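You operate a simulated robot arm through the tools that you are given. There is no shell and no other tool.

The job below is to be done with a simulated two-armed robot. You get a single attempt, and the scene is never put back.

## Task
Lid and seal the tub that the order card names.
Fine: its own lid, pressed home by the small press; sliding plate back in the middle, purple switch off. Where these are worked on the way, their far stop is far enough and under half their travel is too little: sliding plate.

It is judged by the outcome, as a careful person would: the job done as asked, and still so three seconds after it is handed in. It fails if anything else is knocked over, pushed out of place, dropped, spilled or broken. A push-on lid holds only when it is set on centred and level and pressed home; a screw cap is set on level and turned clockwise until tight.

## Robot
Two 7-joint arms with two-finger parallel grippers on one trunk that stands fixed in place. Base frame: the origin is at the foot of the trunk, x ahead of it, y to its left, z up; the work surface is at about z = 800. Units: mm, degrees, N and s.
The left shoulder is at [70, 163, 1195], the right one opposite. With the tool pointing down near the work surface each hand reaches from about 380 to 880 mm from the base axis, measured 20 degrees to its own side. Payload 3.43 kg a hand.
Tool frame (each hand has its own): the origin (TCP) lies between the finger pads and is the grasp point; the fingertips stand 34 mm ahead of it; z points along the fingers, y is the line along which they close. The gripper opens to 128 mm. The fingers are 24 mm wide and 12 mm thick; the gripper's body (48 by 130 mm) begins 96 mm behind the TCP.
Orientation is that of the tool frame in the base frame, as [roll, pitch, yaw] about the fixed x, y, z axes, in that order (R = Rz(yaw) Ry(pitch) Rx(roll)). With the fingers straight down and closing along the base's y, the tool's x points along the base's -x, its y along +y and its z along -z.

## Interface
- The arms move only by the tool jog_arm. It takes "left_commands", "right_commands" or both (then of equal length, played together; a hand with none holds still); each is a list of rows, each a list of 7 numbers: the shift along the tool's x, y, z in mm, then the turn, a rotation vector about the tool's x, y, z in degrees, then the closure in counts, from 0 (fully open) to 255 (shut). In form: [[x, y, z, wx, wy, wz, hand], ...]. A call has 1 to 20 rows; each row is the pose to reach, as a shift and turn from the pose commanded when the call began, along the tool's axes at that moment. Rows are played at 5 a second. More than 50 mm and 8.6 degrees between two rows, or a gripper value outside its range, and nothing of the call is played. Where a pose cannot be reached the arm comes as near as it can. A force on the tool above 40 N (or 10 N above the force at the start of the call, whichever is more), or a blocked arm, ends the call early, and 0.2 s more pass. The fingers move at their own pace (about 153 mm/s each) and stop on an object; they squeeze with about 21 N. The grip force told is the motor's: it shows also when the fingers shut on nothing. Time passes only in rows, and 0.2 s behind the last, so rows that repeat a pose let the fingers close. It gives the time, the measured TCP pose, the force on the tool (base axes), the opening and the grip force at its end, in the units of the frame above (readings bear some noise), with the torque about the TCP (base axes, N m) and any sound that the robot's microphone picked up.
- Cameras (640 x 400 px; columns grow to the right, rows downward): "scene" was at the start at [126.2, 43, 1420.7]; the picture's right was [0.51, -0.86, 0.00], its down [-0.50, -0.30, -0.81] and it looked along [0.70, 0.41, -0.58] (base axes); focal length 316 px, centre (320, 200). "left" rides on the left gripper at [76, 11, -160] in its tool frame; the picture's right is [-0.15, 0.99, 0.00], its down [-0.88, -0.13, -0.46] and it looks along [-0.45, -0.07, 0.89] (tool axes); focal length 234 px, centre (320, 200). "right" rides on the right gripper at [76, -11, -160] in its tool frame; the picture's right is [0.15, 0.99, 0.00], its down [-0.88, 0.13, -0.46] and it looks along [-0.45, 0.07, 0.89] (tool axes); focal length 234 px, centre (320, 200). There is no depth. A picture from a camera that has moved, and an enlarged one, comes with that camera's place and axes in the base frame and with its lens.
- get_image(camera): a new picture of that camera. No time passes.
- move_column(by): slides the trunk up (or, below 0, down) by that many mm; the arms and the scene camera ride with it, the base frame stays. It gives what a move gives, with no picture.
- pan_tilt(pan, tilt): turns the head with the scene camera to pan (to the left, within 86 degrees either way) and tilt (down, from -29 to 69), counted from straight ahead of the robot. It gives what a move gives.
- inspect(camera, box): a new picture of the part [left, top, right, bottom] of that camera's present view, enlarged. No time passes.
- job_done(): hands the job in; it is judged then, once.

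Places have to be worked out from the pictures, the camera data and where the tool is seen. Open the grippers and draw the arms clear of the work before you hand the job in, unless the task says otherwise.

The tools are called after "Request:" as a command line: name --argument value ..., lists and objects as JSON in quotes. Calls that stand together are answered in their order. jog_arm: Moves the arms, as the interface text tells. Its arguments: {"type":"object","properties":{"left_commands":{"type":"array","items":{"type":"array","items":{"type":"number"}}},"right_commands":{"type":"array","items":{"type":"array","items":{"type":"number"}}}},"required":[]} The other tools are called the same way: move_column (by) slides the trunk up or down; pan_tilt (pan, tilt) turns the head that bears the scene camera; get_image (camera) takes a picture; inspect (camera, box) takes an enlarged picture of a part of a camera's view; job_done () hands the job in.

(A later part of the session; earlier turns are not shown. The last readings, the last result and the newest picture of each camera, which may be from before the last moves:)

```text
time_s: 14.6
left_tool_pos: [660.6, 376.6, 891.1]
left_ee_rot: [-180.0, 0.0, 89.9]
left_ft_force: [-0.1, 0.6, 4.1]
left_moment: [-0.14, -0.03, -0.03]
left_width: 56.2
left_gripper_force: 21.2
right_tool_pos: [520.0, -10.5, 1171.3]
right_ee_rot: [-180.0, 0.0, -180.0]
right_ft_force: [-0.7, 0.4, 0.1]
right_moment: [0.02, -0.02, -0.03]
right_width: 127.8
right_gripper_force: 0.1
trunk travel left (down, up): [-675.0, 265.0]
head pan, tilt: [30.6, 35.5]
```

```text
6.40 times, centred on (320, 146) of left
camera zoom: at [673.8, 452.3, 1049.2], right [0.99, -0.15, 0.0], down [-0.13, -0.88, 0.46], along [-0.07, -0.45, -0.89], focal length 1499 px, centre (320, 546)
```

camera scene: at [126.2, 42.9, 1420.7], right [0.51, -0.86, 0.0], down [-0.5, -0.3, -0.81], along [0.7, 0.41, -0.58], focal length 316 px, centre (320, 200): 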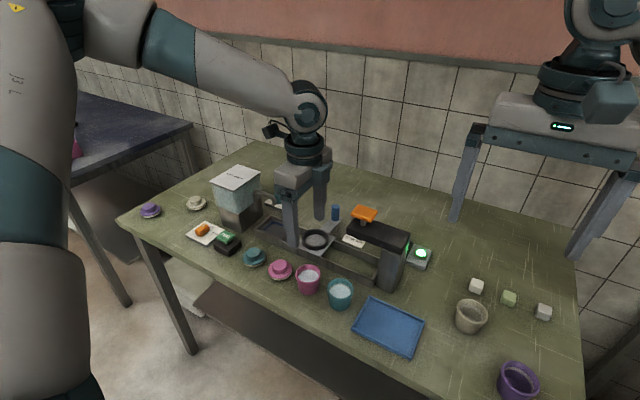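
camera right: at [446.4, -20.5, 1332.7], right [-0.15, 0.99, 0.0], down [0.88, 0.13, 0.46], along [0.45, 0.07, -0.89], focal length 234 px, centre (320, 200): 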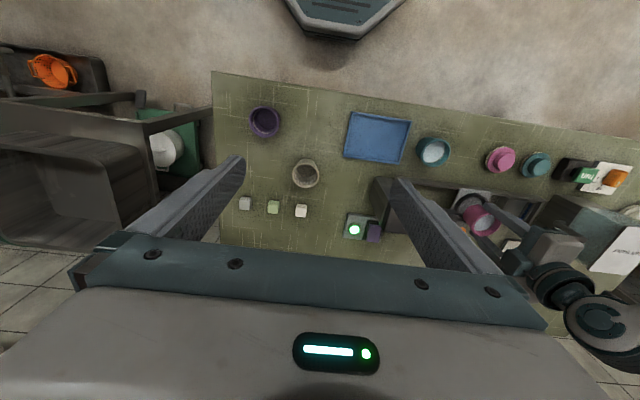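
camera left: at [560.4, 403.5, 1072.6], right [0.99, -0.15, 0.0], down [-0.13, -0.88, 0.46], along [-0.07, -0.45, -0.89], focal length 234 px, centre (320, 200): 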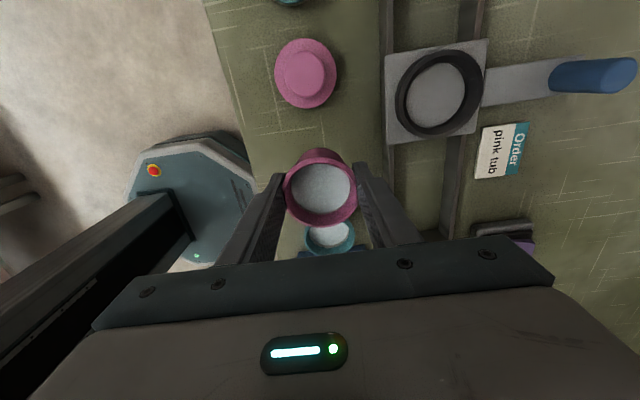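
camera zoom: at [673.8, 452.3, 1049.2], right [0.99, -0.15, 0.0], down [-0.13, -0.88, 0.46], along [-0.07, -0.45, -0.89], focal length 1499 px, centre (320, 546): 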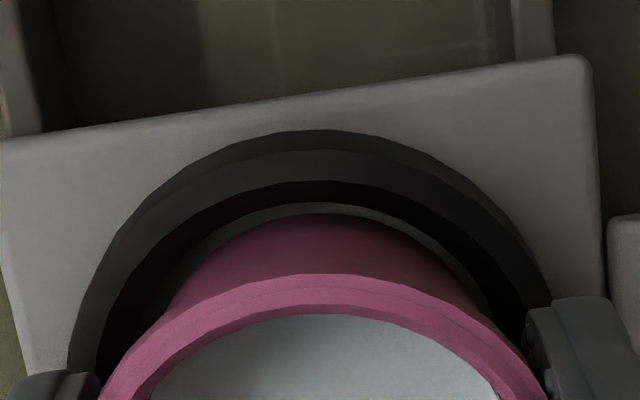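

The tub is centred within the ring's clearance and nearly resting. I open the fingers to release and look before rising.

Request:
jog_arm --left_commands '[[-1, 0, 1, 0, 0, 0, 255], [-1, 0, 1, 0, 0, 0, 130], [-1, 0, 1, 0, 0, 0, 110], [-1, 0, 1, 0, 0, 0, 90], [-1, 0, 1, 0, 0, 0, 76]]'

Request:
inspect --camera "left" --box '[230, 110, 410, 230]'

Request:
inspect --camera "scene" --box '[300, 210, 350, 256]'

```text
time_s: 15.8
left_tool_pos: [661.0, 376.6, 887.9]
left_ee_rot: [179.9, 0.0, 90.0]
left_ft_force: [-0.3, 0.5, 0.2]
left_moment: [-0.01, 0.0, 0.0]
left_width: 90.1
left_gripper_force: 0.0
right_tool_pos: [520.3, -9.3, 1171.1]
right_ee_rot: [-179.9, 0.0, 180.0]
right_ft_force: [0.4, -0.3, 0.2]
right_moment: [0.01, 0.0, -0.02]
right_width: 127.7
right_gripper_force: 0.1
trunk travel left (down, up): [-675.0, 265.0]
head pan, tilt: [30.6, 35.5]
```

```text
3.33 times, centred on (320, 170) of left
camera zoom: at [673.9, 451.2, 1047.8], right [0.99, -0.15, 0.0], down [-0.13, -0.88, 0.46], along [-0.07, -0.45, -0.89], focal length 781 px, centre (320, 300)
```

zoom: 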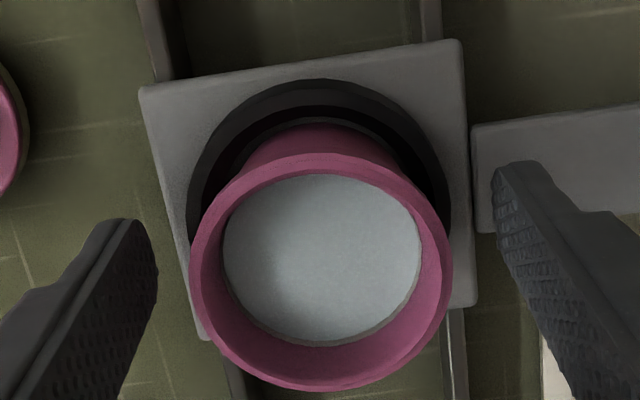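

```text
8.70 times, centred on (325, 233) of scene
camera zoom: at [126.1, 43.0, 1420.7], right [0.51, -0.86, 0.0], down [-0.5, -0.3, -0.81], along [0.7, 0.41, -0.58], focal length 2744 px, centre (276, -87)
```

zoom: 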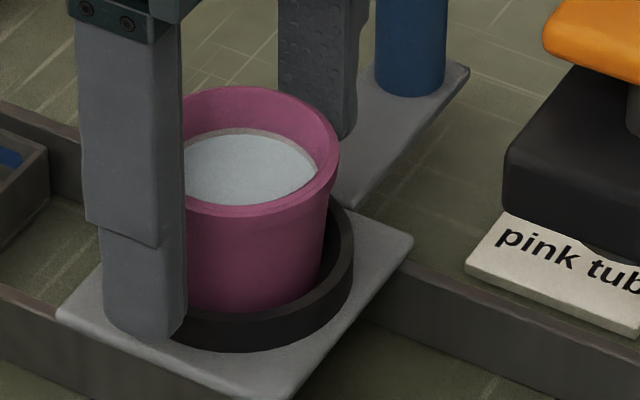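

The tub stands level in the ring. I rise straight up and then measure from above.

Request:
jog_arm --left_commands '[[0, 0, -15, 0, 0, 0, 76], [0, 0, -45, 0, 0, 0, 76], [0, 0, -85, 0, 0, 0, 76], [0, 0, -125, 0, 0, 0, 76], [0, 0, -125, 0, 0, 0, 76]]'

Request:
inspect --camera "left" --box '[260, 80, 380, 160]'

Request:
get_image --camera "left"

Request:
inspect --camera "scene" --box '[260, 190, 420, 300]'

```text
time_s: 17.0
left_tool_pos: [662.5, 372.6, 1012.4]
left_ee_rot: [180.0, 0.1, 90.0]
left_ft_force: [-0.6, -0.1, -0.7]
left_moment: [0.01, 0.02, 0.02]
left_width: 89.7
left_gripper_force: 0.0
right_tool_pos: [520.5, -10.1, 1172.0]
right_ee_rot: [-180.0, -0.1, 180.0]
right_ft_force: [0.4, 0.2, 0.0]
right_moment: [-0.02, 0.02, 0.02]
right_width: 128.1
right_gripper_force: 0.1
trunk travel left (down, up): [-675.0, 265.0]
head pan, tilt: [30.6, 35.5]
```

```text
5.00 times, centred on (320, 120) of left
camera zoom: at [675.3, 449.0, 1171.8], right [0.99, -0.15, 0.0], down [-0.13, -0.88, 0.46], along [-0.07, -0.45, -0.89], focal length 1171 px, centre (320, 600)
```

zoom: 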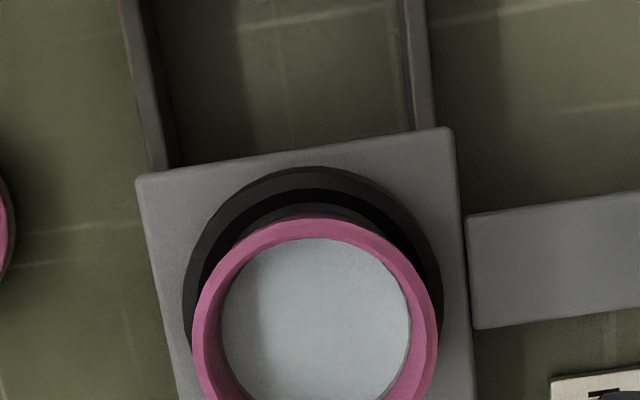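

```text
taken
camera left: at [675.3, 449.0, 1171.8], right [0.99, -0.15, 0.0], down [-0.13, -0.88, 0.46], along [-0.07, -0.45, -0.89], focal length 234 px, centre (320, 200)
```

left: 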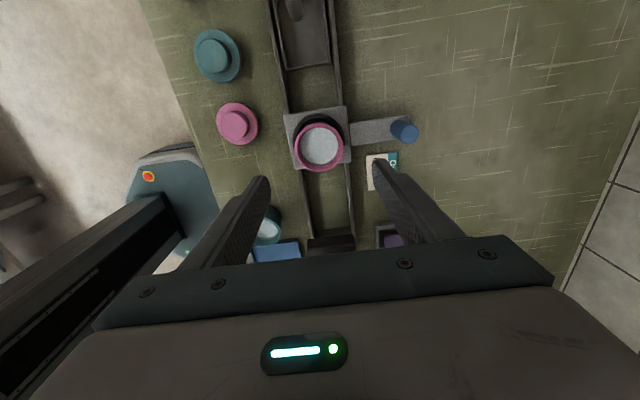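

```text
3.64 times, centred on (340, 245) of scene
camera zoom: at [126.8, 43.3, 1420.6], right [0.51, -0.86, 0.0], down [-0.5, -0.3, -0.81], along [0.7, 0.41, -0.58], focal length 1148 px, centre (247, 36)
```

zoom: 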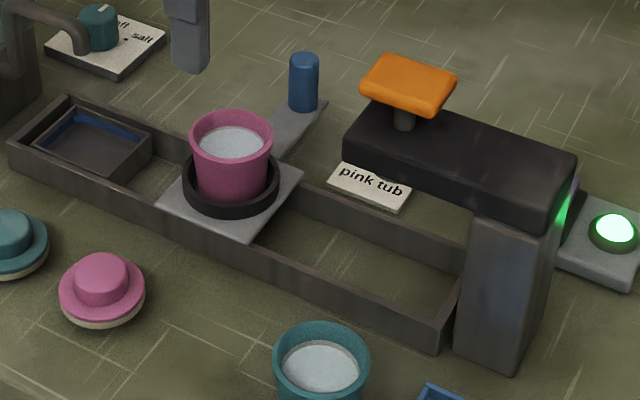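

The tub sits in the nest at ≈(662.5,377). Next I move above the pink lid to measure it.

Request:
jog_arm --left_commands '[[10, -30, 0, 0, 0, 0, 76], [21, -65, 0, 0, 0, 0, 76], [32, -98, 0, 0, 0, 0, 76], [38, -116, 0, 0, 0, 0, 76], [38, -116, 35, 0, 0, 0, 76], [38, -116, 70, 0, 0, 0, 76], [38, -116, 70, 0, 0, 0, 76]]'

Request:
inspect --camera "left" --box '[260, 120, 380, 200]'

Request:
inspect --camera "scene" --box '[220, 210, 340, 300]'

```text
time_s: 18.6
left_tool_pos: [545.3, 413.2, 942.1]
left_ee_rot: [179.9, 0.1, 90.0]
left_ft_force: [0.3, -0.1, 0.6]
left_moment: [0.01, 0.02, 0.0]
left_width: 89.8
left_gripper_force: 0.1
right_tool_pos: [519.9, -10.2, 1171.0]
right_ee_rot: [-180.0, 0.0, -180.0]
right_ft_force: [0.4, -0.9, 0.8]
right_moment: [-0.02, -0.04, -0.01]
right_width: 128.0
right_gripper_force: 0.0
trunk travel left (down, up): [-675.0, 265.0]
head pan, tilt: [30.6, 35.5]
```

```text
5.00 times, centred on (320, 160) of left
camera zoom: at [558.5, 488.8, 1103.1], right [0.99, -0.15, 0.0], down [-0.13, -0.88, 0.46], along [-0.07, -0.45, -0.89], focal length 1171 px, centre (320, 400)
```

zoom: 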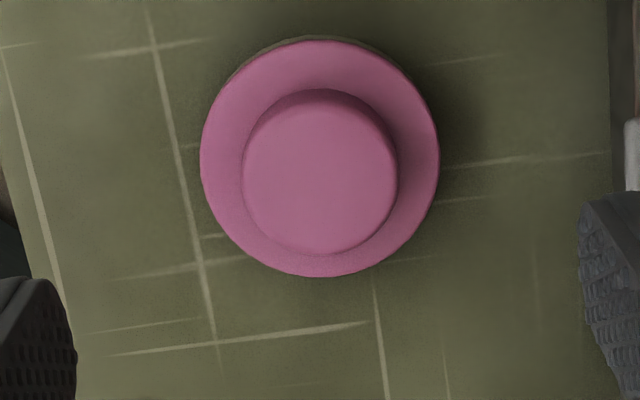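

```text
4.44 times, centred on (280, 255) of scene
camera zoom: at [125.3, 42.8, 1420.8], right [0.51, -0.86, 0.0], down [-0.5, -0.3, -0.81], along [0.7, 0.41, -0.58], focal length 1403 px, centre (498, -44)
```

zoom: 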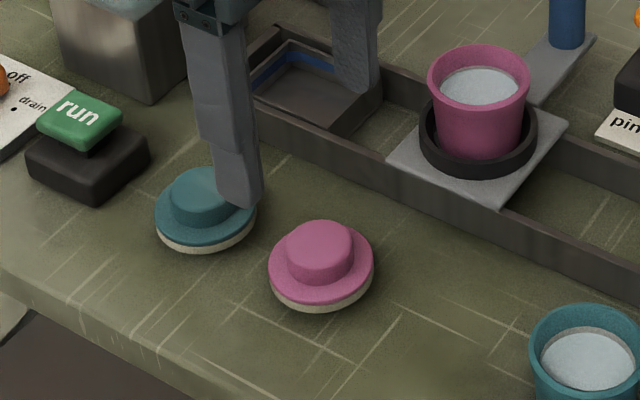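

Lid centre ≈(546.7,410.3), knob ≈37 mm wide. I descend with fingertips just above the lid's flange and close on the knob.

Request:
jog_arm --left_commands '[[-3, 1.5, 20, 0, 0, 0, 76], [-3, 1.5, 50, 0, 0, 0, 76], [-3, 1.5, 75, 0, 0, 0, 76], [-3, 1.5, 88, 0, 0, 0, 76], [-3, 1.5, 91, 0, 0, 0, 76], [-3, 1.5, 91, 0, 0, 0, 76]]'

Request:
inspect --camera "left" --box '[230, 120, 410, 240]'

Request:
inspect --camera "scene" --box '[240, 230, 320, 290]'

```text
time_s: 20.0
left_tool_pos: [545.6, 412.8, 851.7]
left_ee_rot: [179.9, -0.1, 90.1]
left_ft_force: [-0.2, -0.2, 0.9]
left_moment: [0.01, 0.01, 0.0]
left_width: 89.7
left_gripper_force: 0.1
right_tool_pos: [520.8, -9.3, 1172.1]
right_ee_rot: [-180.0, 0.0, -179.9]
right_ft_force: [0.4, -0.3, -0.8]
right_moment: [-0.03, 0.0, -0.01]
right_width: 128.1
right_gripper_force: 0.0
trunk travel left (down, up): [-675.0, 265.0]
head pan, tilt: [30.6, 35.5]
```

```text
3.33 times, centred on (320, 180) of left
camera zoom: at [559.2, 486.6, 1011.2], right [0.99, -0.15, 0.0], down [-0.13, -0.88, 0.46], along [-0.07, -0.45, -0.89], focal length 781 px, centre (320, 267)
```

zoom: 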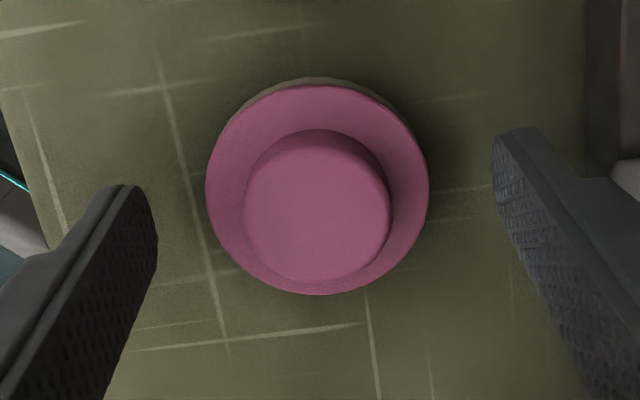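

```text
6.67 times, centred on (280, 260) of scene
camera zoom: at [126.2, 43.1, 1420.7], right [0.51, -0.86, 0.0], down [-0.5, -0.3, -0.81], along [0.7, 0.41, -0.58], focal length 2104 px, centre (587, -200)
```

zoom: 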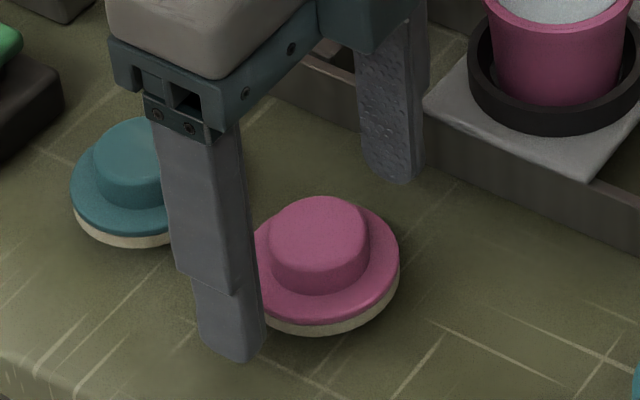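

Relative to the camera the lid is within ≈1 mm of the tool axis. I close on the knob.

Request:
jog_arm --left_commands '[[0, -1.2, 0, 0, 0, 0, 110], [0, -1.2, 0, 0, 0, 0, 140], [0, -1.2, 0, 0, 0, 0, 165], [0, -1.2, 0, 0, 0, 0, 255], [0, -1.2, 0, 0, 0, 0, 255], [0, -1.2, 0, 0, 0, 0, 255]]'

Request:
inspect --camera "left" --box '[230, 120, 410, 240]'

Request:
inspect --camera "scene" --box '[240, 230, 320, 290]'

```text
time_s: 21.4
left_tool_pos: [544.4, 410.4, 851.6]
left_ee_rot: [-180.0, -0.1, 90.1]
left_ft_force: [0.5, 0.5, 0.5]
left_moment: [0.03, -0.01, 0.01]
left_width: 58.1
left_gripper_force: 20.7
right_tool_pos: [520.4, -9.3, 1172.2]
right_ee_rot: [-179.9, 0.0, 180.0]
right_ft_force: [0.0, -0.3, 0.6]
right_moment: [0.0, 0.0, -0.02]
right_width: 128.1
right_gripper_force: 0.0
trunk travel left (down, up): [-675.0, 265.0]
head pan, tilt: [30.6, 35.5]
```

```text
3.33 times, centred on (320, 180) of left
camera zoom: at [558.1, 486.6, 1011.5], right [0.99, -0.15, 0.0], down [-0.13, -0.88, 0.46], along [-0.07, -0.45, -0.89], focal length 781 px, centre (320, 267)
```

zoom: 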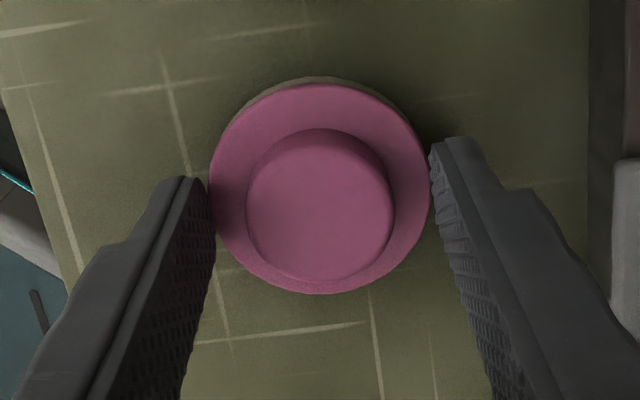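

```text
6.67 times, centred on (280, 260) of scene
camera zoom: at [126.2, 43.0, 1420.7], right [0.51, -0.86, 0.0], down [-0.5, -0.3, -0.81], along [0.7, 0.41, -0.58], focal length 2104 px, centre (587, -200)
```

zoom: 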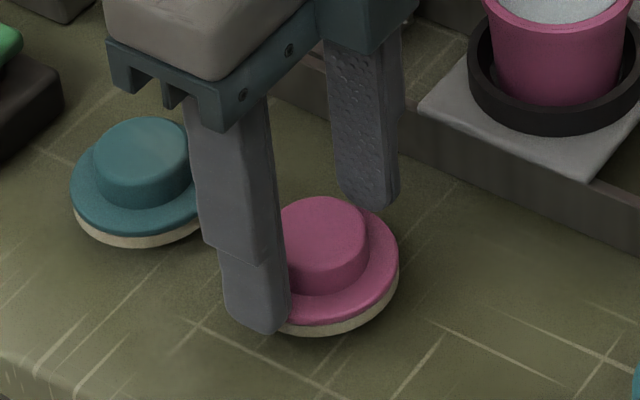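

Width 58 mm shows the tips caught the flange edge, so the flange top is a bit higher than I judged. I reopen, rise 6 mm and close on the knob.

Request:
jog_arm --left_commands '[[0, 0, 0, 0, 0, 0, 120], [0, 0, 0, 0, 0, 0, 100], [0, 0, -4, 0, 0, 0, 90], [0, 0, -7, 0, 0, 0, 90], [0, 0, -7, 0, 0, 0, 130], [0, 0, -7, 0, 0, 0, 165], [0, 0, -7, 0, 0, 0, 255], [0, 0, -7, 0, 0, 0, 255], [0, 0, -7, 0, 0, 0, 255]]'

Request:
inspect --camera "left" --box '[230, 120, 410, 240]'

Request:
inspect --camera "scene" --box '[240, 230, 320, 290]'

```text
time_s: 23.4
left_tool_pos: [542.8, 411.3, 858.9]
left_ee_rot: [-179.9, 0.0, 90.0]
left_ft_force: [0.6, 0.1, 0.4]
left_moment: [0.02, -0.01, 0.04]
left_width: 35.9
left_gripper_force: 21.2
right_tool_pos: [520.8, -10.4, 1170.9]
right_ee_rot: [-179.9, 0.0, 180.0]
right_ft_force: [0.8, -0.3, -0.2]
right_moment: [-0.02, 0.0, 0.02]
right_width: 127.7
right_gripper_force: 0.1
trunk travel left (down, up): [-675.0, 265.0]
head pan, tilt: [30.6, 35.5]
```

```text
3.33 times, centred on (320, 180) of left
camera zoom: at [558.1, 486.6, 1018.8], right [0.99, -0.15, 0.0], down [-0.13, -0.88, 0.46], along [-0.07, -0.45, -0.89], focal length 781 px, centre (320, 267)
```

zoom: 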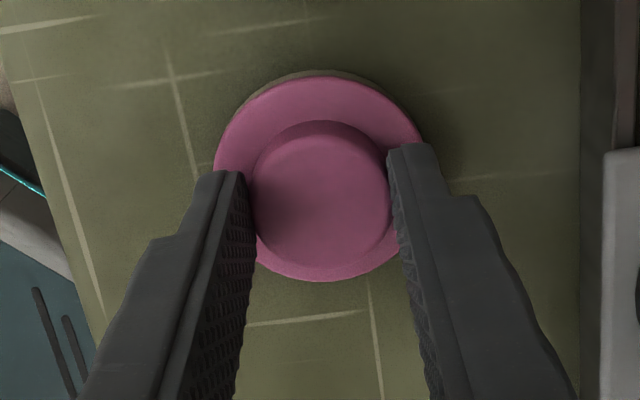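

```text
6.67 times, centred on (280, 260) of scene
camera zoom: at [126.2, 43.0, 1420.7], right [0.51, -0.86, 0.0], down [-0.5, -0.3, -0.81], along [0.7, 0.41, -0.58], focal length 2104 px, centre (587, -200)
```

zoom: 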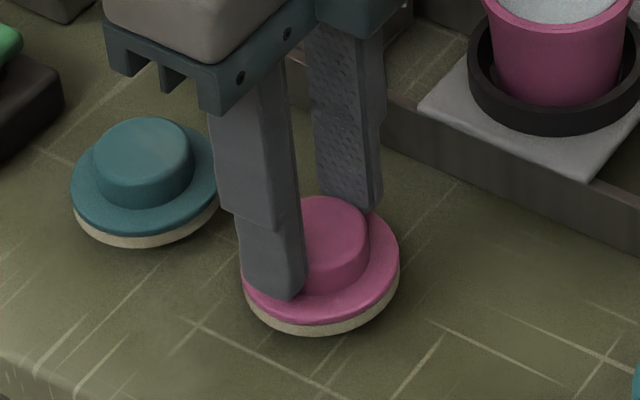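

The knob is held at 36 mm width. I lift the lid 100 mm and carry it above the tub.

Request:
jog_arm --left_commands '[[0, 0, -10, 0, 0, 0, 255], [0, 0, -35, 0, 0, 0, 255], [0, 0, -65, 0, 0, 0, 255], [0, 0, -95, 0, 0, 0, 255], [0, 0, -105, 0, 0, 0, 255], [-6, 22, -105, 0, 0, 0, 255], [-15, 55, -105, 0, 0, 0, 255], [-24, 88, -105, 0, 0, 0, 255], [-30, 110, -105, 0, 0, 0, 255], [-31, 115.5, -105, 0, 0, 0, 255], [-31, 115.5, -105, 0, 0, 0, 255]]'

Request:
inspect --camera "left" --box '[230, 90, 410, 210]'

Request:
inspect --camera "scene" --box '[280, 180, 380, 260]'

Request:
get_image --camera "right"

```text
time_s: 25.8
left_tool_pos: [659.9, 379.0, 962.6]
left_ee_rot: [179.9, -0.1, 90.0]
left_ft_force: [-0.7, -0.3, -0.4]
left_moment: [0.03, -0.01, 0.01]
left_width: 36.2
left_gripper_force: 21.7
right_tool_pos: [520.4, -10.2, 1171.6]
right_ee_rot: [180.0, 0.0, 180.0]
right_ft_force: [-0.4, -0.4, -0.1]
right_moment: [0.0, 0.02, -0.03]
right_width: 128.0
right_gripper_force: 0.0
trunk travel left (down, up): [-675.0, 265.0]
head pan, tilt: [30.6, 35.5]
```

```text
3.33 times, centred on (320, 150) of left
camera zoom: at [673.9, 454.6, 1123.1], right [0.99, -0.15, 0.0], down [-0.13, -0.88, 0.46], along [-0.07, -0.45, -0.89], focal length 781 px, centre (320, 367)
```

zoom: 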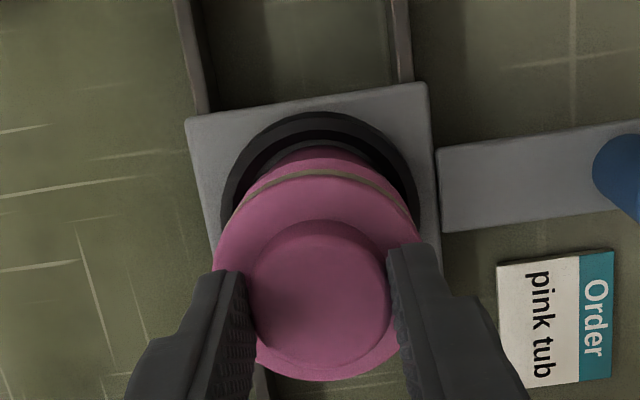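

```text
5.00 times, centred on (330, 220) of scene
camera zoom: at [126.3, 42.9, 1420.7], right [0.51, -0.86, 0.0], down [-0.5, -0.3, -0.81], along [0.7, 0.41, -0.58], focal length 1578 px, centre (270, 100)
```

zoom: 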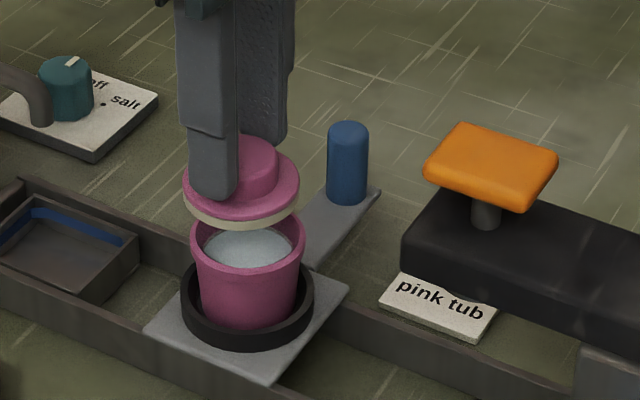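

```text
taken
camera right: at [446.5, -20.6, 1332.7], right [-0.15, 0.99, 0.0], down [0.88, 0.13, 0.46], along [0.45, 0.07, -0.89], focal length 234 px, centre (320, 200)
```

right: 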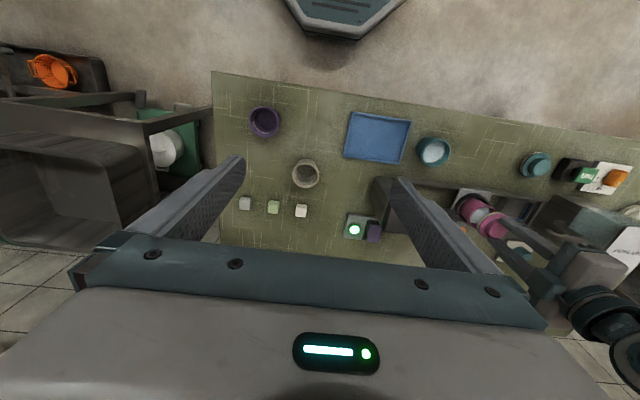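

I zoom in to gauge the lateral offset between the lid and the tub rim.

Request:
inspect --camera "scene" --box '[308, 205, 348, 240]'

Request:
inspect --camera "left" --box '[280, 115, 370, 170]'

Request:
inspect --camera "right" --box '[450, 180, 520, 245]'

```text
11.43 times, centred on (328, 222) of scene
camera zoom: at [126.3, 42.9, 1420.7], right [0.51, -0.86, 0.0], down [-0.5, -0.3, -0.81], along [0.7, 0.41, -0.58], focal length 3607 px, centre (229, -57)
```

zoom: 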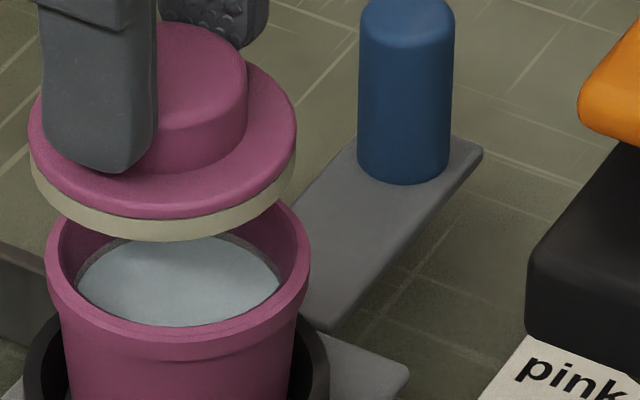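

```text
7.11 times, centred on (325, 142) of left
camera zoom: at [673.9, 454.6, 1123.1], right [0.99, -0.15, 0.0], down [-0.13, -0.88, 0.46], along [-0.07, -0.45, -0.89], focal length 1665 px, centre (284, 609)
```

zoom: 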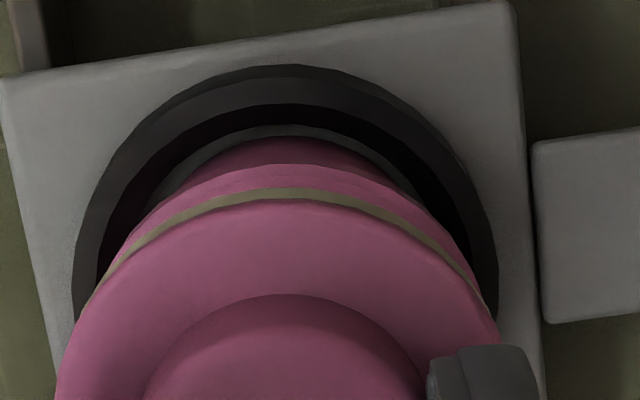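

```text
6.15 times, centred on (485, 212) of right
camera zoom: at [446.5, -20.6, 1332.7], right [-0.15, 0.99, 0.0], down [0.88, 0.13, 0.46], along [0.45, 0.07, -0.89], focal length 1441 px, centre (-695, 123)
```

zoom: 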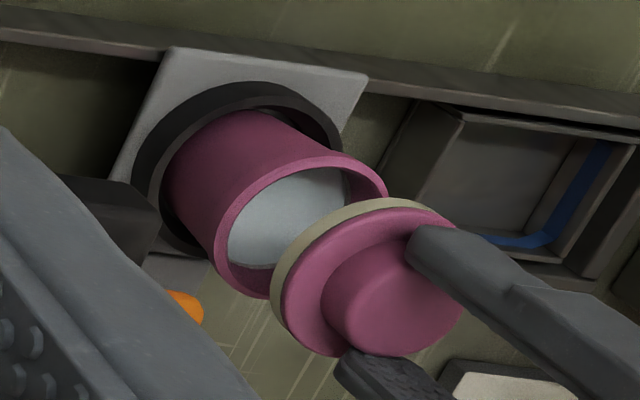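

Three views agree the tub is about (+1.4, −2.6) mm from the lid. I correct that and lower by 8 mm, then recheck.

Request:
jog_arm --left_commands '[[-2.6, 1.3, 0, 0, 0, 0, 255], [-2.6, 1.3, 4, 0, 0, 0, 255], [-2.6, 1.3, 8, 0, 0, 0, 255], [-2.6, 1.3, 8, 0, 0, 0, 255]]'

Request:
inspect --camera "scene" --box '[308, 205, 348, 240]'

Request:
inspect --camera "left" --box '[280, 115, 370, 170]'

Request:
inspect --camera "right" --box '[450, 180, 520, 245]'

```text
time_s: 26.8
left_tool_pos: [662.3, 376.6, 954.7]
left_ee_rot: [179.9, 0.0, 90.0]
left_ft_force: [-0.3, 1.3, -0.2]
left_moment: [0.0, 0.0, 0.0]
left_width: 36.2
left_gripper_force: 21.6
right_tool_pos: [521.0, -9.3, 1171.8]
right_ee_rot: [180.0, 0.0, -180.0]
right_ft_force: [0.2, -0.8, -0.2]
right_moment: [0.05, -0.02, 0.0]
right_width: 128.2
right_gripper_force: 0.2
trunk travel left (down, up): [-675.0, 265.0]
head pan, tilt: [30.6, 35.5]
```

```text
11.43 times, centred on (328, 222) of scene
camera zoom: at [126.2, 42.9, 1420.7], right [0.51, -0.86, 0.0], down [-0.5, -0.3, -0.81], along [0.7, 0.41, -0.58], focal length 3607 px, centre (229, -57)
```

zoom: 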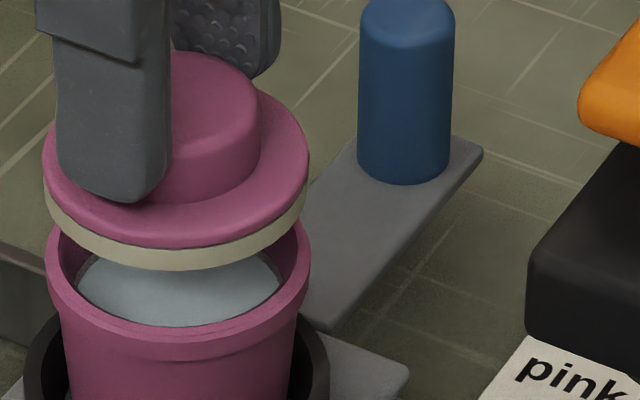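

```text
7.11 times, centred on (325, 142) of left
camera zoom: at [675.1, 452.1, 1115.0], right [0.99, -0.15, 0.0], down [-0.13, -0.88, 0.46], along [-0.07, -0.45, -0.89], focal length 1665 px, centre (284, 609)
```

zoom: 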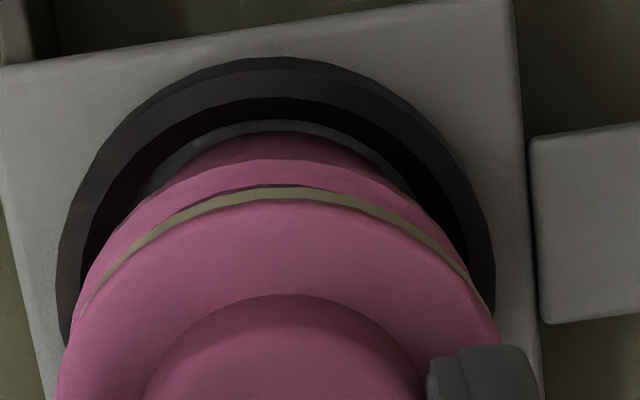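

```text
6.15 times, centred on (485, 212) of right
camera zoom: at [446.4, -20.6, 1332.7], right [-0.15, 0.99, 0.0], down [0.88, 0.13, 0.46], along [0.45, 0.07, -0.89], focal length 1441 px, centre (-695, 123)
```

zoom: 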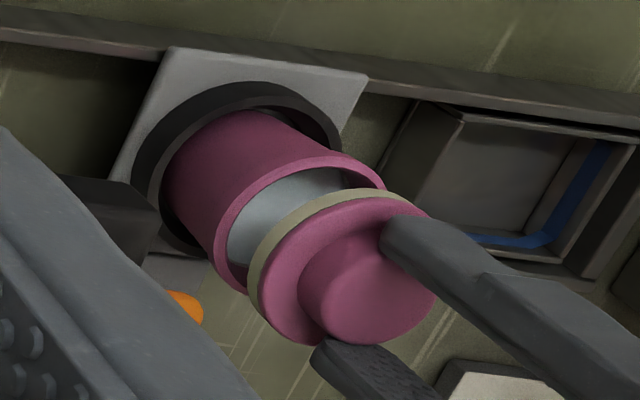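

All views now show the lid centred over the tub to within ~0.5 mm. I lower in 1.5 mm steps toward contact.

Request:
jog_arm --left_commands '[[0, 0, 1.5, 0, 0, 0, 255], [0, 0, 3, 0, 0, 0, 255], [0, 0, 4.5, 0, 0, 0, 255], [0, 0, 6, 0, 0, 0, 255], [0, 0, 6, 0, 0, 0, 255]]'

Request:
inspect --camera "scene" --box '[308, 205, 348, 240]'

```text
time_s: 28.0
left_tool_pos: [662.3, 376.5, 950.9]
left_ee_rot: [179.9, 0.1, 90.0]
left_ft_force: [0.4, 0.0, -1.1]
left_moment: [0.0, 0.03, -0.02]
left_width: 36.2
left_gripper_force: 20.8
right_tool_pos: [521.2, -8.9, 1172.4]
right_ee_rot: [180.0, 0.1, -180.0]
right_ft_force: [-0.1, 0.3, 0.4]
right_moment: [0.0, -0.04, -0.02]
right_width: 128.0
right_gripper_force: 0.0
trunk travel left (down, up): [-675.0, 265.0]
head pan, tilt: [30.6, 35.5]
```

```text
11.43 times, centred on (328, 222) of scene
camera zoom: at [126.2, 43.0, 1420.7], right [0.51, -0.86, 0.0], down [-0.5, -0.3, -0.81], along [0.7, 0.41, -0.58], focal length 3607 px, centre (229, -57)
```

zoom: 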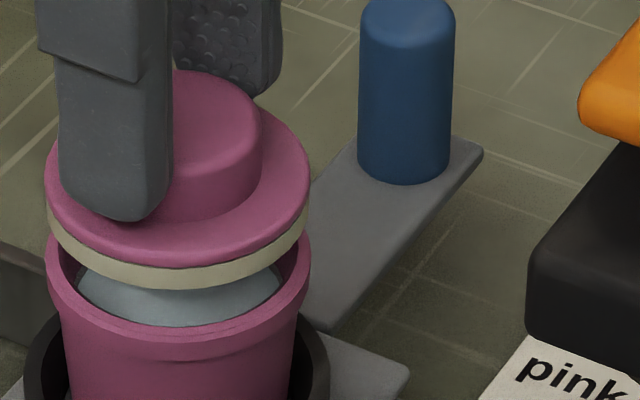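

No contact yet; the picture shows a gap remaining. I measure it more closely.

Request:
inspect --camera "scene" --box '[310, 215, 340, 240]'

Request:
inspect --camera "right" --box '[460, 190, 510, 240]'

Request:
inspect --camera "left" --box '[280, 115, 370, 170]'

```text
16.00 times, centred on (325, 228) of scene
camera zoom: at [126.2, 43.0, 1420.7], right [0.51, -0.86, 0.0], down [-0.5, -0.3, -0.81], along [0.7, 0.41, -0.58], focal length 5050 px, centre (240, -240)
```

zoom: 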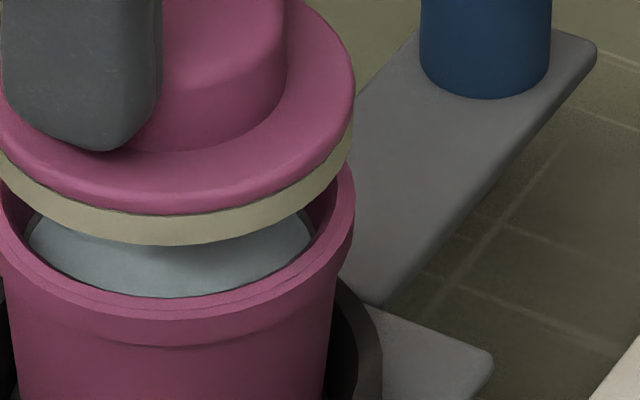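

```text
8.00 times, centred on (485, 215) of right
camera zoom: at [446.4, -20.5, 1332.7], right [-0.15, 0.99, 0.0], down [0.88, 0.13, 0.46], along [0.45, 0.07, -0.89], focal length 1873 px, centre (-1000, 80)
```

zoom: 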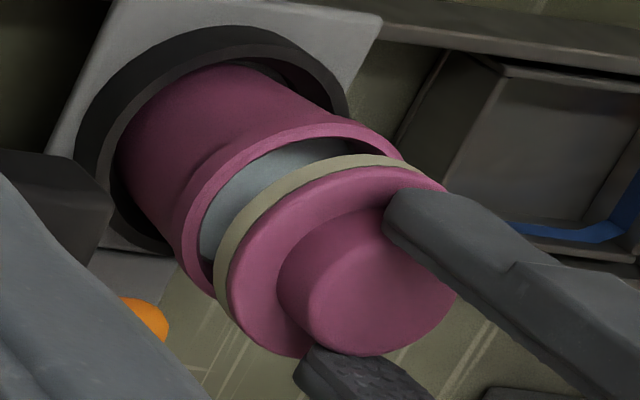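

```text
7.11 times, centred on (325, 142) of left
camera zoom: at [675.0, 451.6, 1109.9], right [0.99, -0.15, 0.0], down [-0.13, -0.88, 0.46], along [-0.07, -0.45, -0.89], focal length 1665 px, centre (284, 609)
```

zoom: 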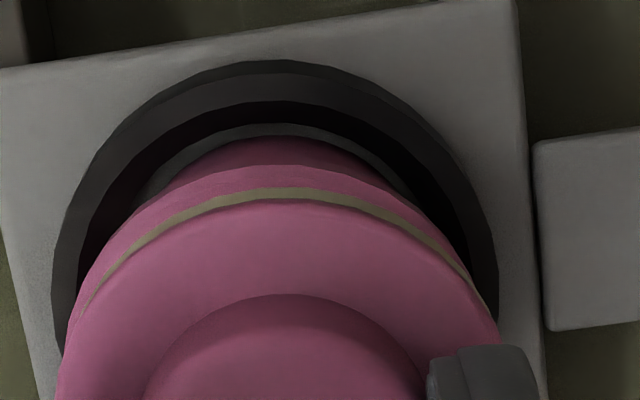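

The lid's flange is ~13 mm above the rim (with a plug below), and alignment checks out in all views. I lower further in small steps, watching the force.

Request:
jog_arm --left_commands '[[0, 0, 2, 0, 0, 0, 255], [0, 0, 4, 0, 0, 0, 255], [0, 0, 5, 0, 0, 0, 255], [0, 0, 6, 0, 0, 0, 255], [0, 0, 6, 0, 0, 0, 255]]'

Request:
inspect --camera "scene" --box '[310, 215, 340, 240]'

Request:
inspect --camera "right" --box '[460, 190, 510, 240]'

```text
time_s: 29.2
left_tool_pos: [661.9, 378.2, 944.0]
left_ee_rot: [180.0, 0.0, 89.9]
left_ft_force: [2.0, 0.0, 0.2]
left_moment: [-0.01, 0.01, -0.04]
left_width: 36.3
left_gripper_force: 21.2
right_tool_pos: [519.6, -9.9, 1172.1]
right_ee_rot: [-179.9, 0.0, -180.0]
right_ft_force: [1.0, -0.6, 0.0]
right_moment: [0.0, -0.01, -0.02]
right_width: 128.2
right_gripper_force: 0.1
trunk travel left (down, up): [-675.0, 265.0]
head pan, tilt: [30.6, 35.5]
```

```text
16.00 times, centred on (325, 228) of scene
camera zoom: at [126.2, 43.0, 1420.7], right [0.51, -0.86, 0.0], down [-0.5, -0.3, -0.81], along [0.7, 0.41, -0.58], focal length 5050 px, centre (240, -240)
```

zoom: 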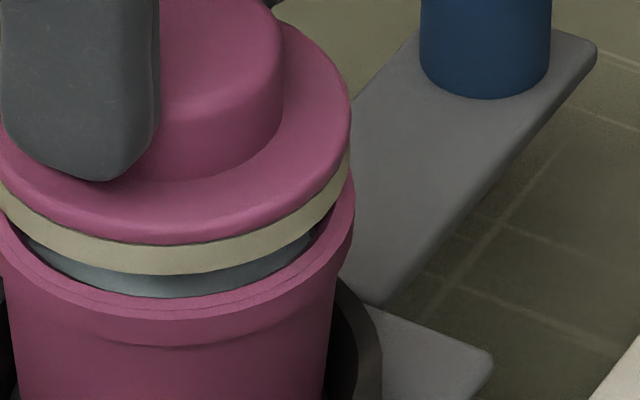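

```text
8.00 times, centred on (485, 215) of right
camera zoom: at [446.4, -20.6, 1332.7], right [-0.15, 0.99, 0.0], down [0.88, 0.13, 0.46], along [0.45, 0.07, -0.89], focal length 1873 px, centre (-1000, 80)
```

zoom: 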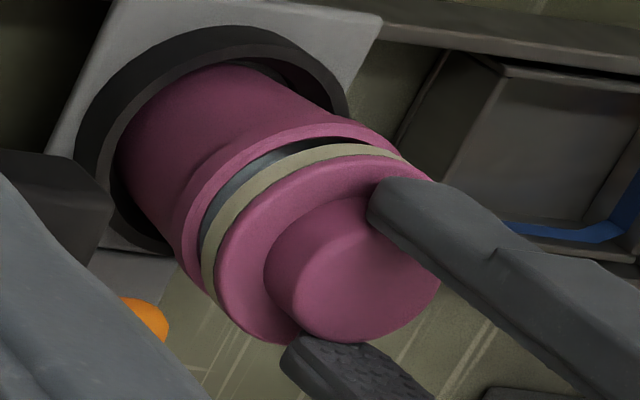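

Still free with ~8 mm left and alignment remains good. Continue lowering slowly.

Request:
jog_arm --left_commands '[[0, 0, 1.5, 0, 0, 0, 255], [0, 0, 3, 0, 0, 0, 255], [0, 0, 4.5, 0, 0, 0, 255], [0, 0, 5.5, 0, 0, 0, 255], [0, 0, 5.5, 0, 0, 0, 255]]'

Request:
inspect --camera "scene" --box '[310, 215, 340, 240]'

Request:
inspect --camera "right" --box '[460, 190, 510, 240]'

Request:
inspect --camera "left" --box '[280, 115, 370, 170]'

```text
time_s: 30.4
left_tool_pos: [662.9, 376.3, 937.6]
left_ee_rot: [180.0, 0.0, 90.0]
left_ft_force: [0.3, 0.0, -1.4]
left_moment: [0.0, -0.02, -0.04]
left_width: 36.0
left_gripper_force: 20.5
right_tool_pos: [520.9, -10.0, 1172.1]
right_ee_rot: [-180.0, -0.1, 179.9]
right_ft_force: [0.1, -0.1, 0.4]
right_moment: [0.01, -0.01, -0.02]
right_width: 128.1
right_gripper_force: 0.0
trunk travel left (down, up): [-675.0, 265.0]
head pan, tilt: [30.6, 35.5]
```

```text
16.00 times, centred on (325, 228) of scene
camera zoom: at [126.2, 43.0, 1420.7], right [0.51, -0.86, 0.0], down [-0.5, -0.3, -0.81], along [0.7, 0.41, -0.58], focal length 5050 px, centre (240, -240)
```

zoom: 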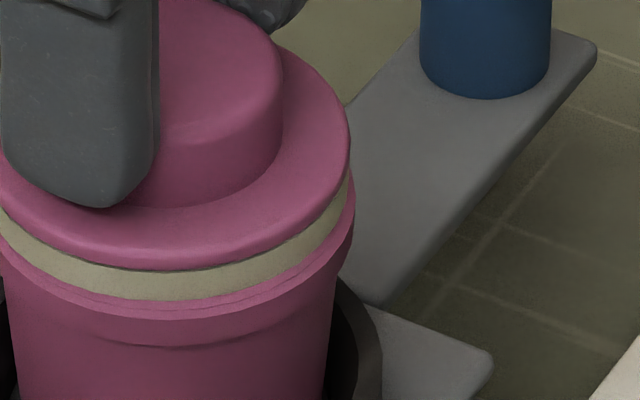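

```text
8.00 times, centred on (485, 215) of right
camera zoom: at [446.4, -20.5, 1332.7], right [-0.15, 0.99, 0.0], down [0.88, 0.13, 0.46], along [0.45, 0.07, -0.89], focal length 1873 px, centre (-1000, 80)
```

zoom: 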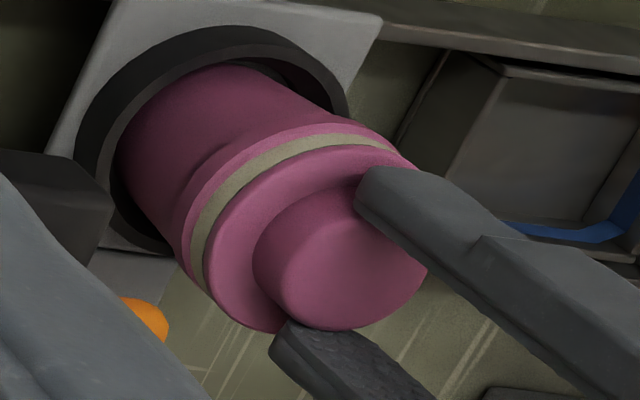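

```text
7.11 times, centred on (325, 142) of left
camera zoom: at [675.2, 452.4, 1097.8], right [0.99, -0.15, 0.0], down [-0.13, -0.88, 0.46], along [-0.07, -0.45, -0.89], focal length 1665 px, centre (284, 609)
```

zoom: 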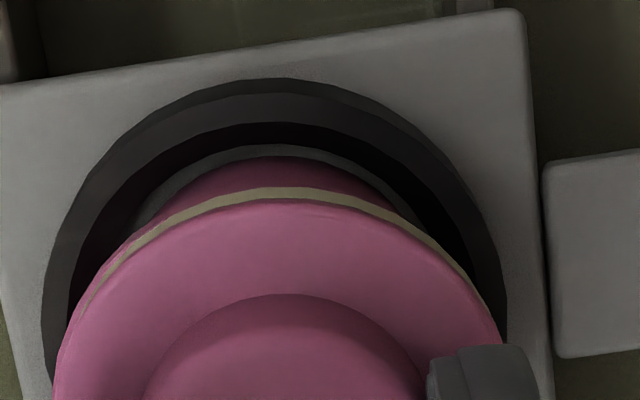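

About 3 mm to go. I keep lowering in 1 mm steps until contact force appears.

Request:
jog_arm --left_commands '[[0, 0, 1, 0, 0, 0, 255], [0, 0, 2, 0, 0, 0, 255], [0, 0, 3, 0, 0, 0, 255], [0, 0, 4, 0, 0, 0, 255], [0, 0, 4, 0, 0, 0, 255]]'

Request:
inspect --camera "scene" --box '[310, 215, 340, 240]'

```text
time_s: 31.6
left_tool_pos: [660.9, 376.5, 936.5]
left_ee_rot: [179.8, 0.1, 90.0]
left_ft_force: [2.6, 2.0, 18.6]
left_moment: [-0.14, -0.01, -0.02]
left_width: 36.2
left_gripper_force: 21.0
right_tool_pos: [518.5, -10.3, 1173.0]
right_ee_rot: [179.9, 0.1, -180.0]
right_ft_force: [-0.3, -0.6, 0.7]
right_moment: [0.0, 0.0, -0.03]
right_width: 127.9
right_gripper_force: 0.0
trunk travel left (down, up): [-675.0, 265.0]
head pan, tilt: [30.6, 35.5]
```

```text
16.00 times, centred on (325, 228) of scene
camera zoom: at [124.2, 41.8, 1421.1], right [0.51, -0.86, 0.0], down [-0.5, -0.3, -0.81], along [0.7, 0.41, -0.58], focal length 5050 px, centre (240, -240)
```

zoom: 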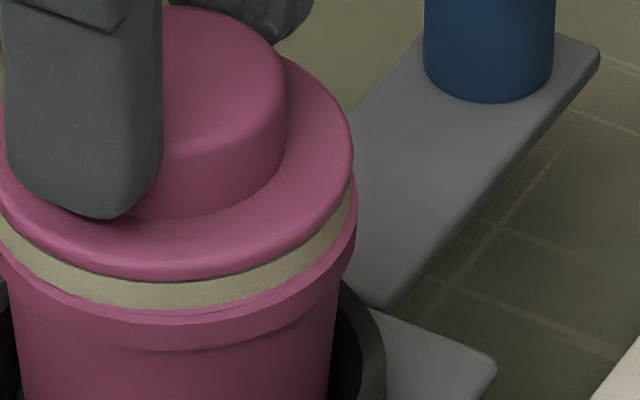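

Contact at 18 N: the lid rests on the rim. I ease the load off and check centring from all cameras before releasing.

Request:
jog_arm --left_commands '[[0, 0, -1.5, 0, 0, 0, 255], [0, 0, -2.5, 0, 0, 0, 255], [0, 0, -2.5, 0, 0, 0, 255]]'

Request:
inspect --camera "scene" --box '[305, 208, 345, 243]'

Request:
inspect --camera "right" --box '[460, 190, 510, 240]'

Request:
inspect --camera "left" --box '[270, 120, 370, 220]'

```text
time_s: 32.4
left_tool_pos: [660.7, 375.6, 937.2]
left_ee_rot: [180.0, 0.0, 90.0]
left_ft_force: [3.8, 0.7, 9.4]
left_moment: [-0.01, -0.18, 0.01]
left_width: 35.8
left_gripper_force: 21.0
right_tool_pos: [521.4, -10.7, 1171.8]
right_ee_rot: [-180.0, 0.0, -180.0]
right_ft_force: [-0.4, 0.3, -0.7]
right_moment: [0.0, -0.01, -0.01]
right_width: 128.0
right_gripper_force: 0.0
trunk travel left (down, up): [-675.0, 265.0]
head pan, tilt: [30.6, 35.5]
```

```text
11.43 times, centred on (325, 226) of scene
camera zoom: at [125.6, 42.3, 1420.7], right [0.51, -0.86, 0.0], down [-0.5, -0.3, -0.81], along [0.7, 0.41, -0.58], focal length 3607 px, centre (263, -91)
```

zoom: 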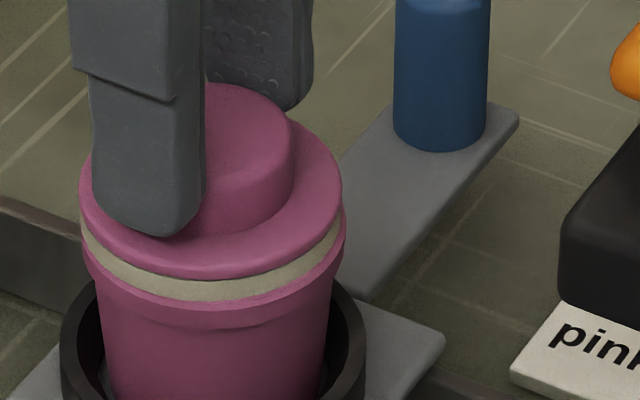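

```text
8.00 times, centred on (485, 215) of right
camera zoom: at [445.8, -21.2, 1332.9], right [-0.15, 0.99, 0.0], down [0.88, 0.13, 0.46], along [0.45, 0.07, -0.89], focal length 1873 px, centre (-1000, 80)
```

zoom: 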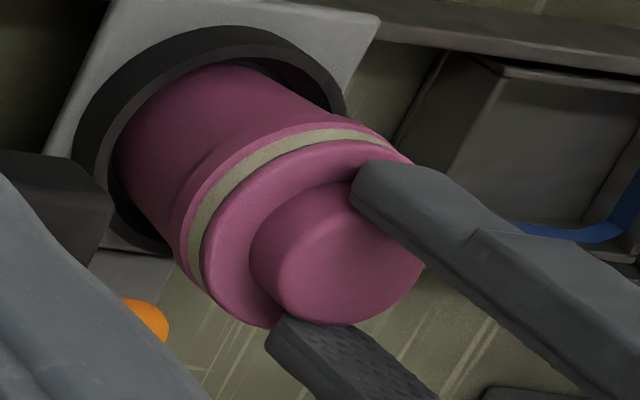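

```text
4.00 times, centred on (320, 170) of left
camera zoom: at [674.1, 451.3, 1096.7], right [0.99, -0.15, 0.0], down [-0.13, -0.88, 0.46], along [-0.07, -0.45, -0.89], focal length 937 px, centre (320, 320)
```

zoom: 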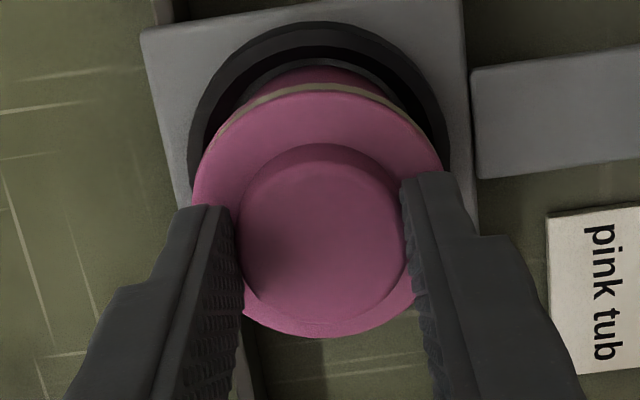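

The lid sits level and centred (≤0.6 mm) on the rim. I release the knob.

Request:
jog_arm --left_commands '[[0, 0, -1, 0, 0, 0, 255], [0, 0, -1, 0, 0, 0, 175], [0, 0, -1, 0, 0, 0, 160], [0, 0, -1, 0, 0, 0, 130], [0, 0, -1, 0, 0, 0, 100]]'

Request:
inspect --camera "scene" --box '[305, 208, 345, 243]'

Request:
inspect --camera "left" --box '[270, 120, 370, 220]'

```text
time_s: 33.6
left_tool_pos: [661.4, 376.9, 937.9]
left_ee_rot: [180.0, 0.0, 90.0]
left_ft_force: [0.1, -0.4, -0.6]
left_moment: [-0.01, 0.03, 0.0]
left_width: 77.8
left_gripper_force: 0.0
right_tool_pos: [520.9, -11.0, 1171.8]
right_ee_rot: [-180.0, -0.1, -180.0]
right_ft_force: [0.0, 0.1, 0.0]
right_moment: [0.02, 0.0, -0.03]
right_width: 127.9
right_gripper_force: 0.1
trunk travel left (down, up): [-675.0, 265.0]
head pan, tilt: [30.6, 35.5]
```

```text
11.43 times, centred on (325, 226) of scene
camera zoom: at [126.1, 42.9, 1420.7], right [0.51, -0.86, 0.0], down [-0.5, -0.3, -0.81], along [0.7, 0.41, -0.58], focal length 3607 px, centre (263, -91)
```

zoom: 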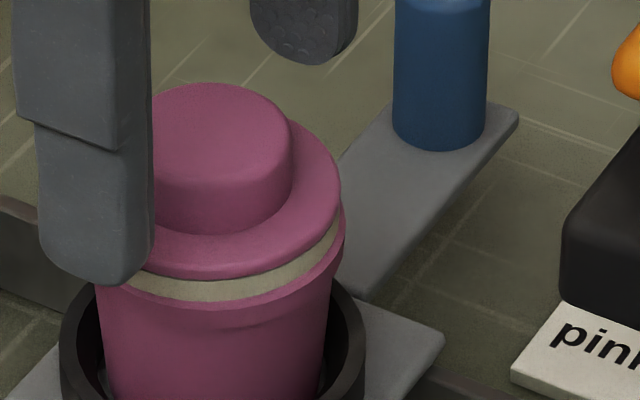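

```text
4.00 times, centred on (320, 170) of left
camera zoom: at [674.6, 452.1, 1097.4], right [0.99, -0.15, 0.0], down [-0.13, -0.88, 0.46], along [-0.07, -0.45, -0.89], focal length 937 px, centre (320, 320)
```

zoom: 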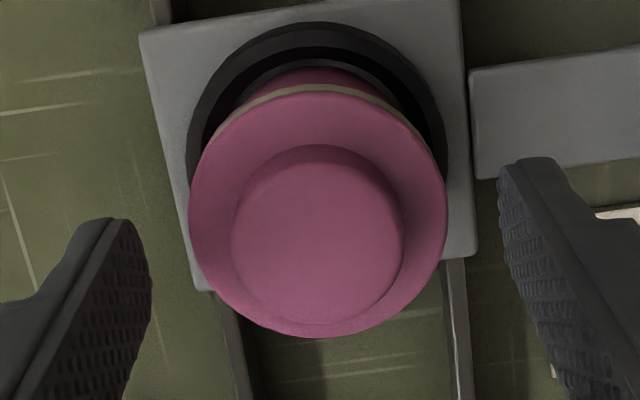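

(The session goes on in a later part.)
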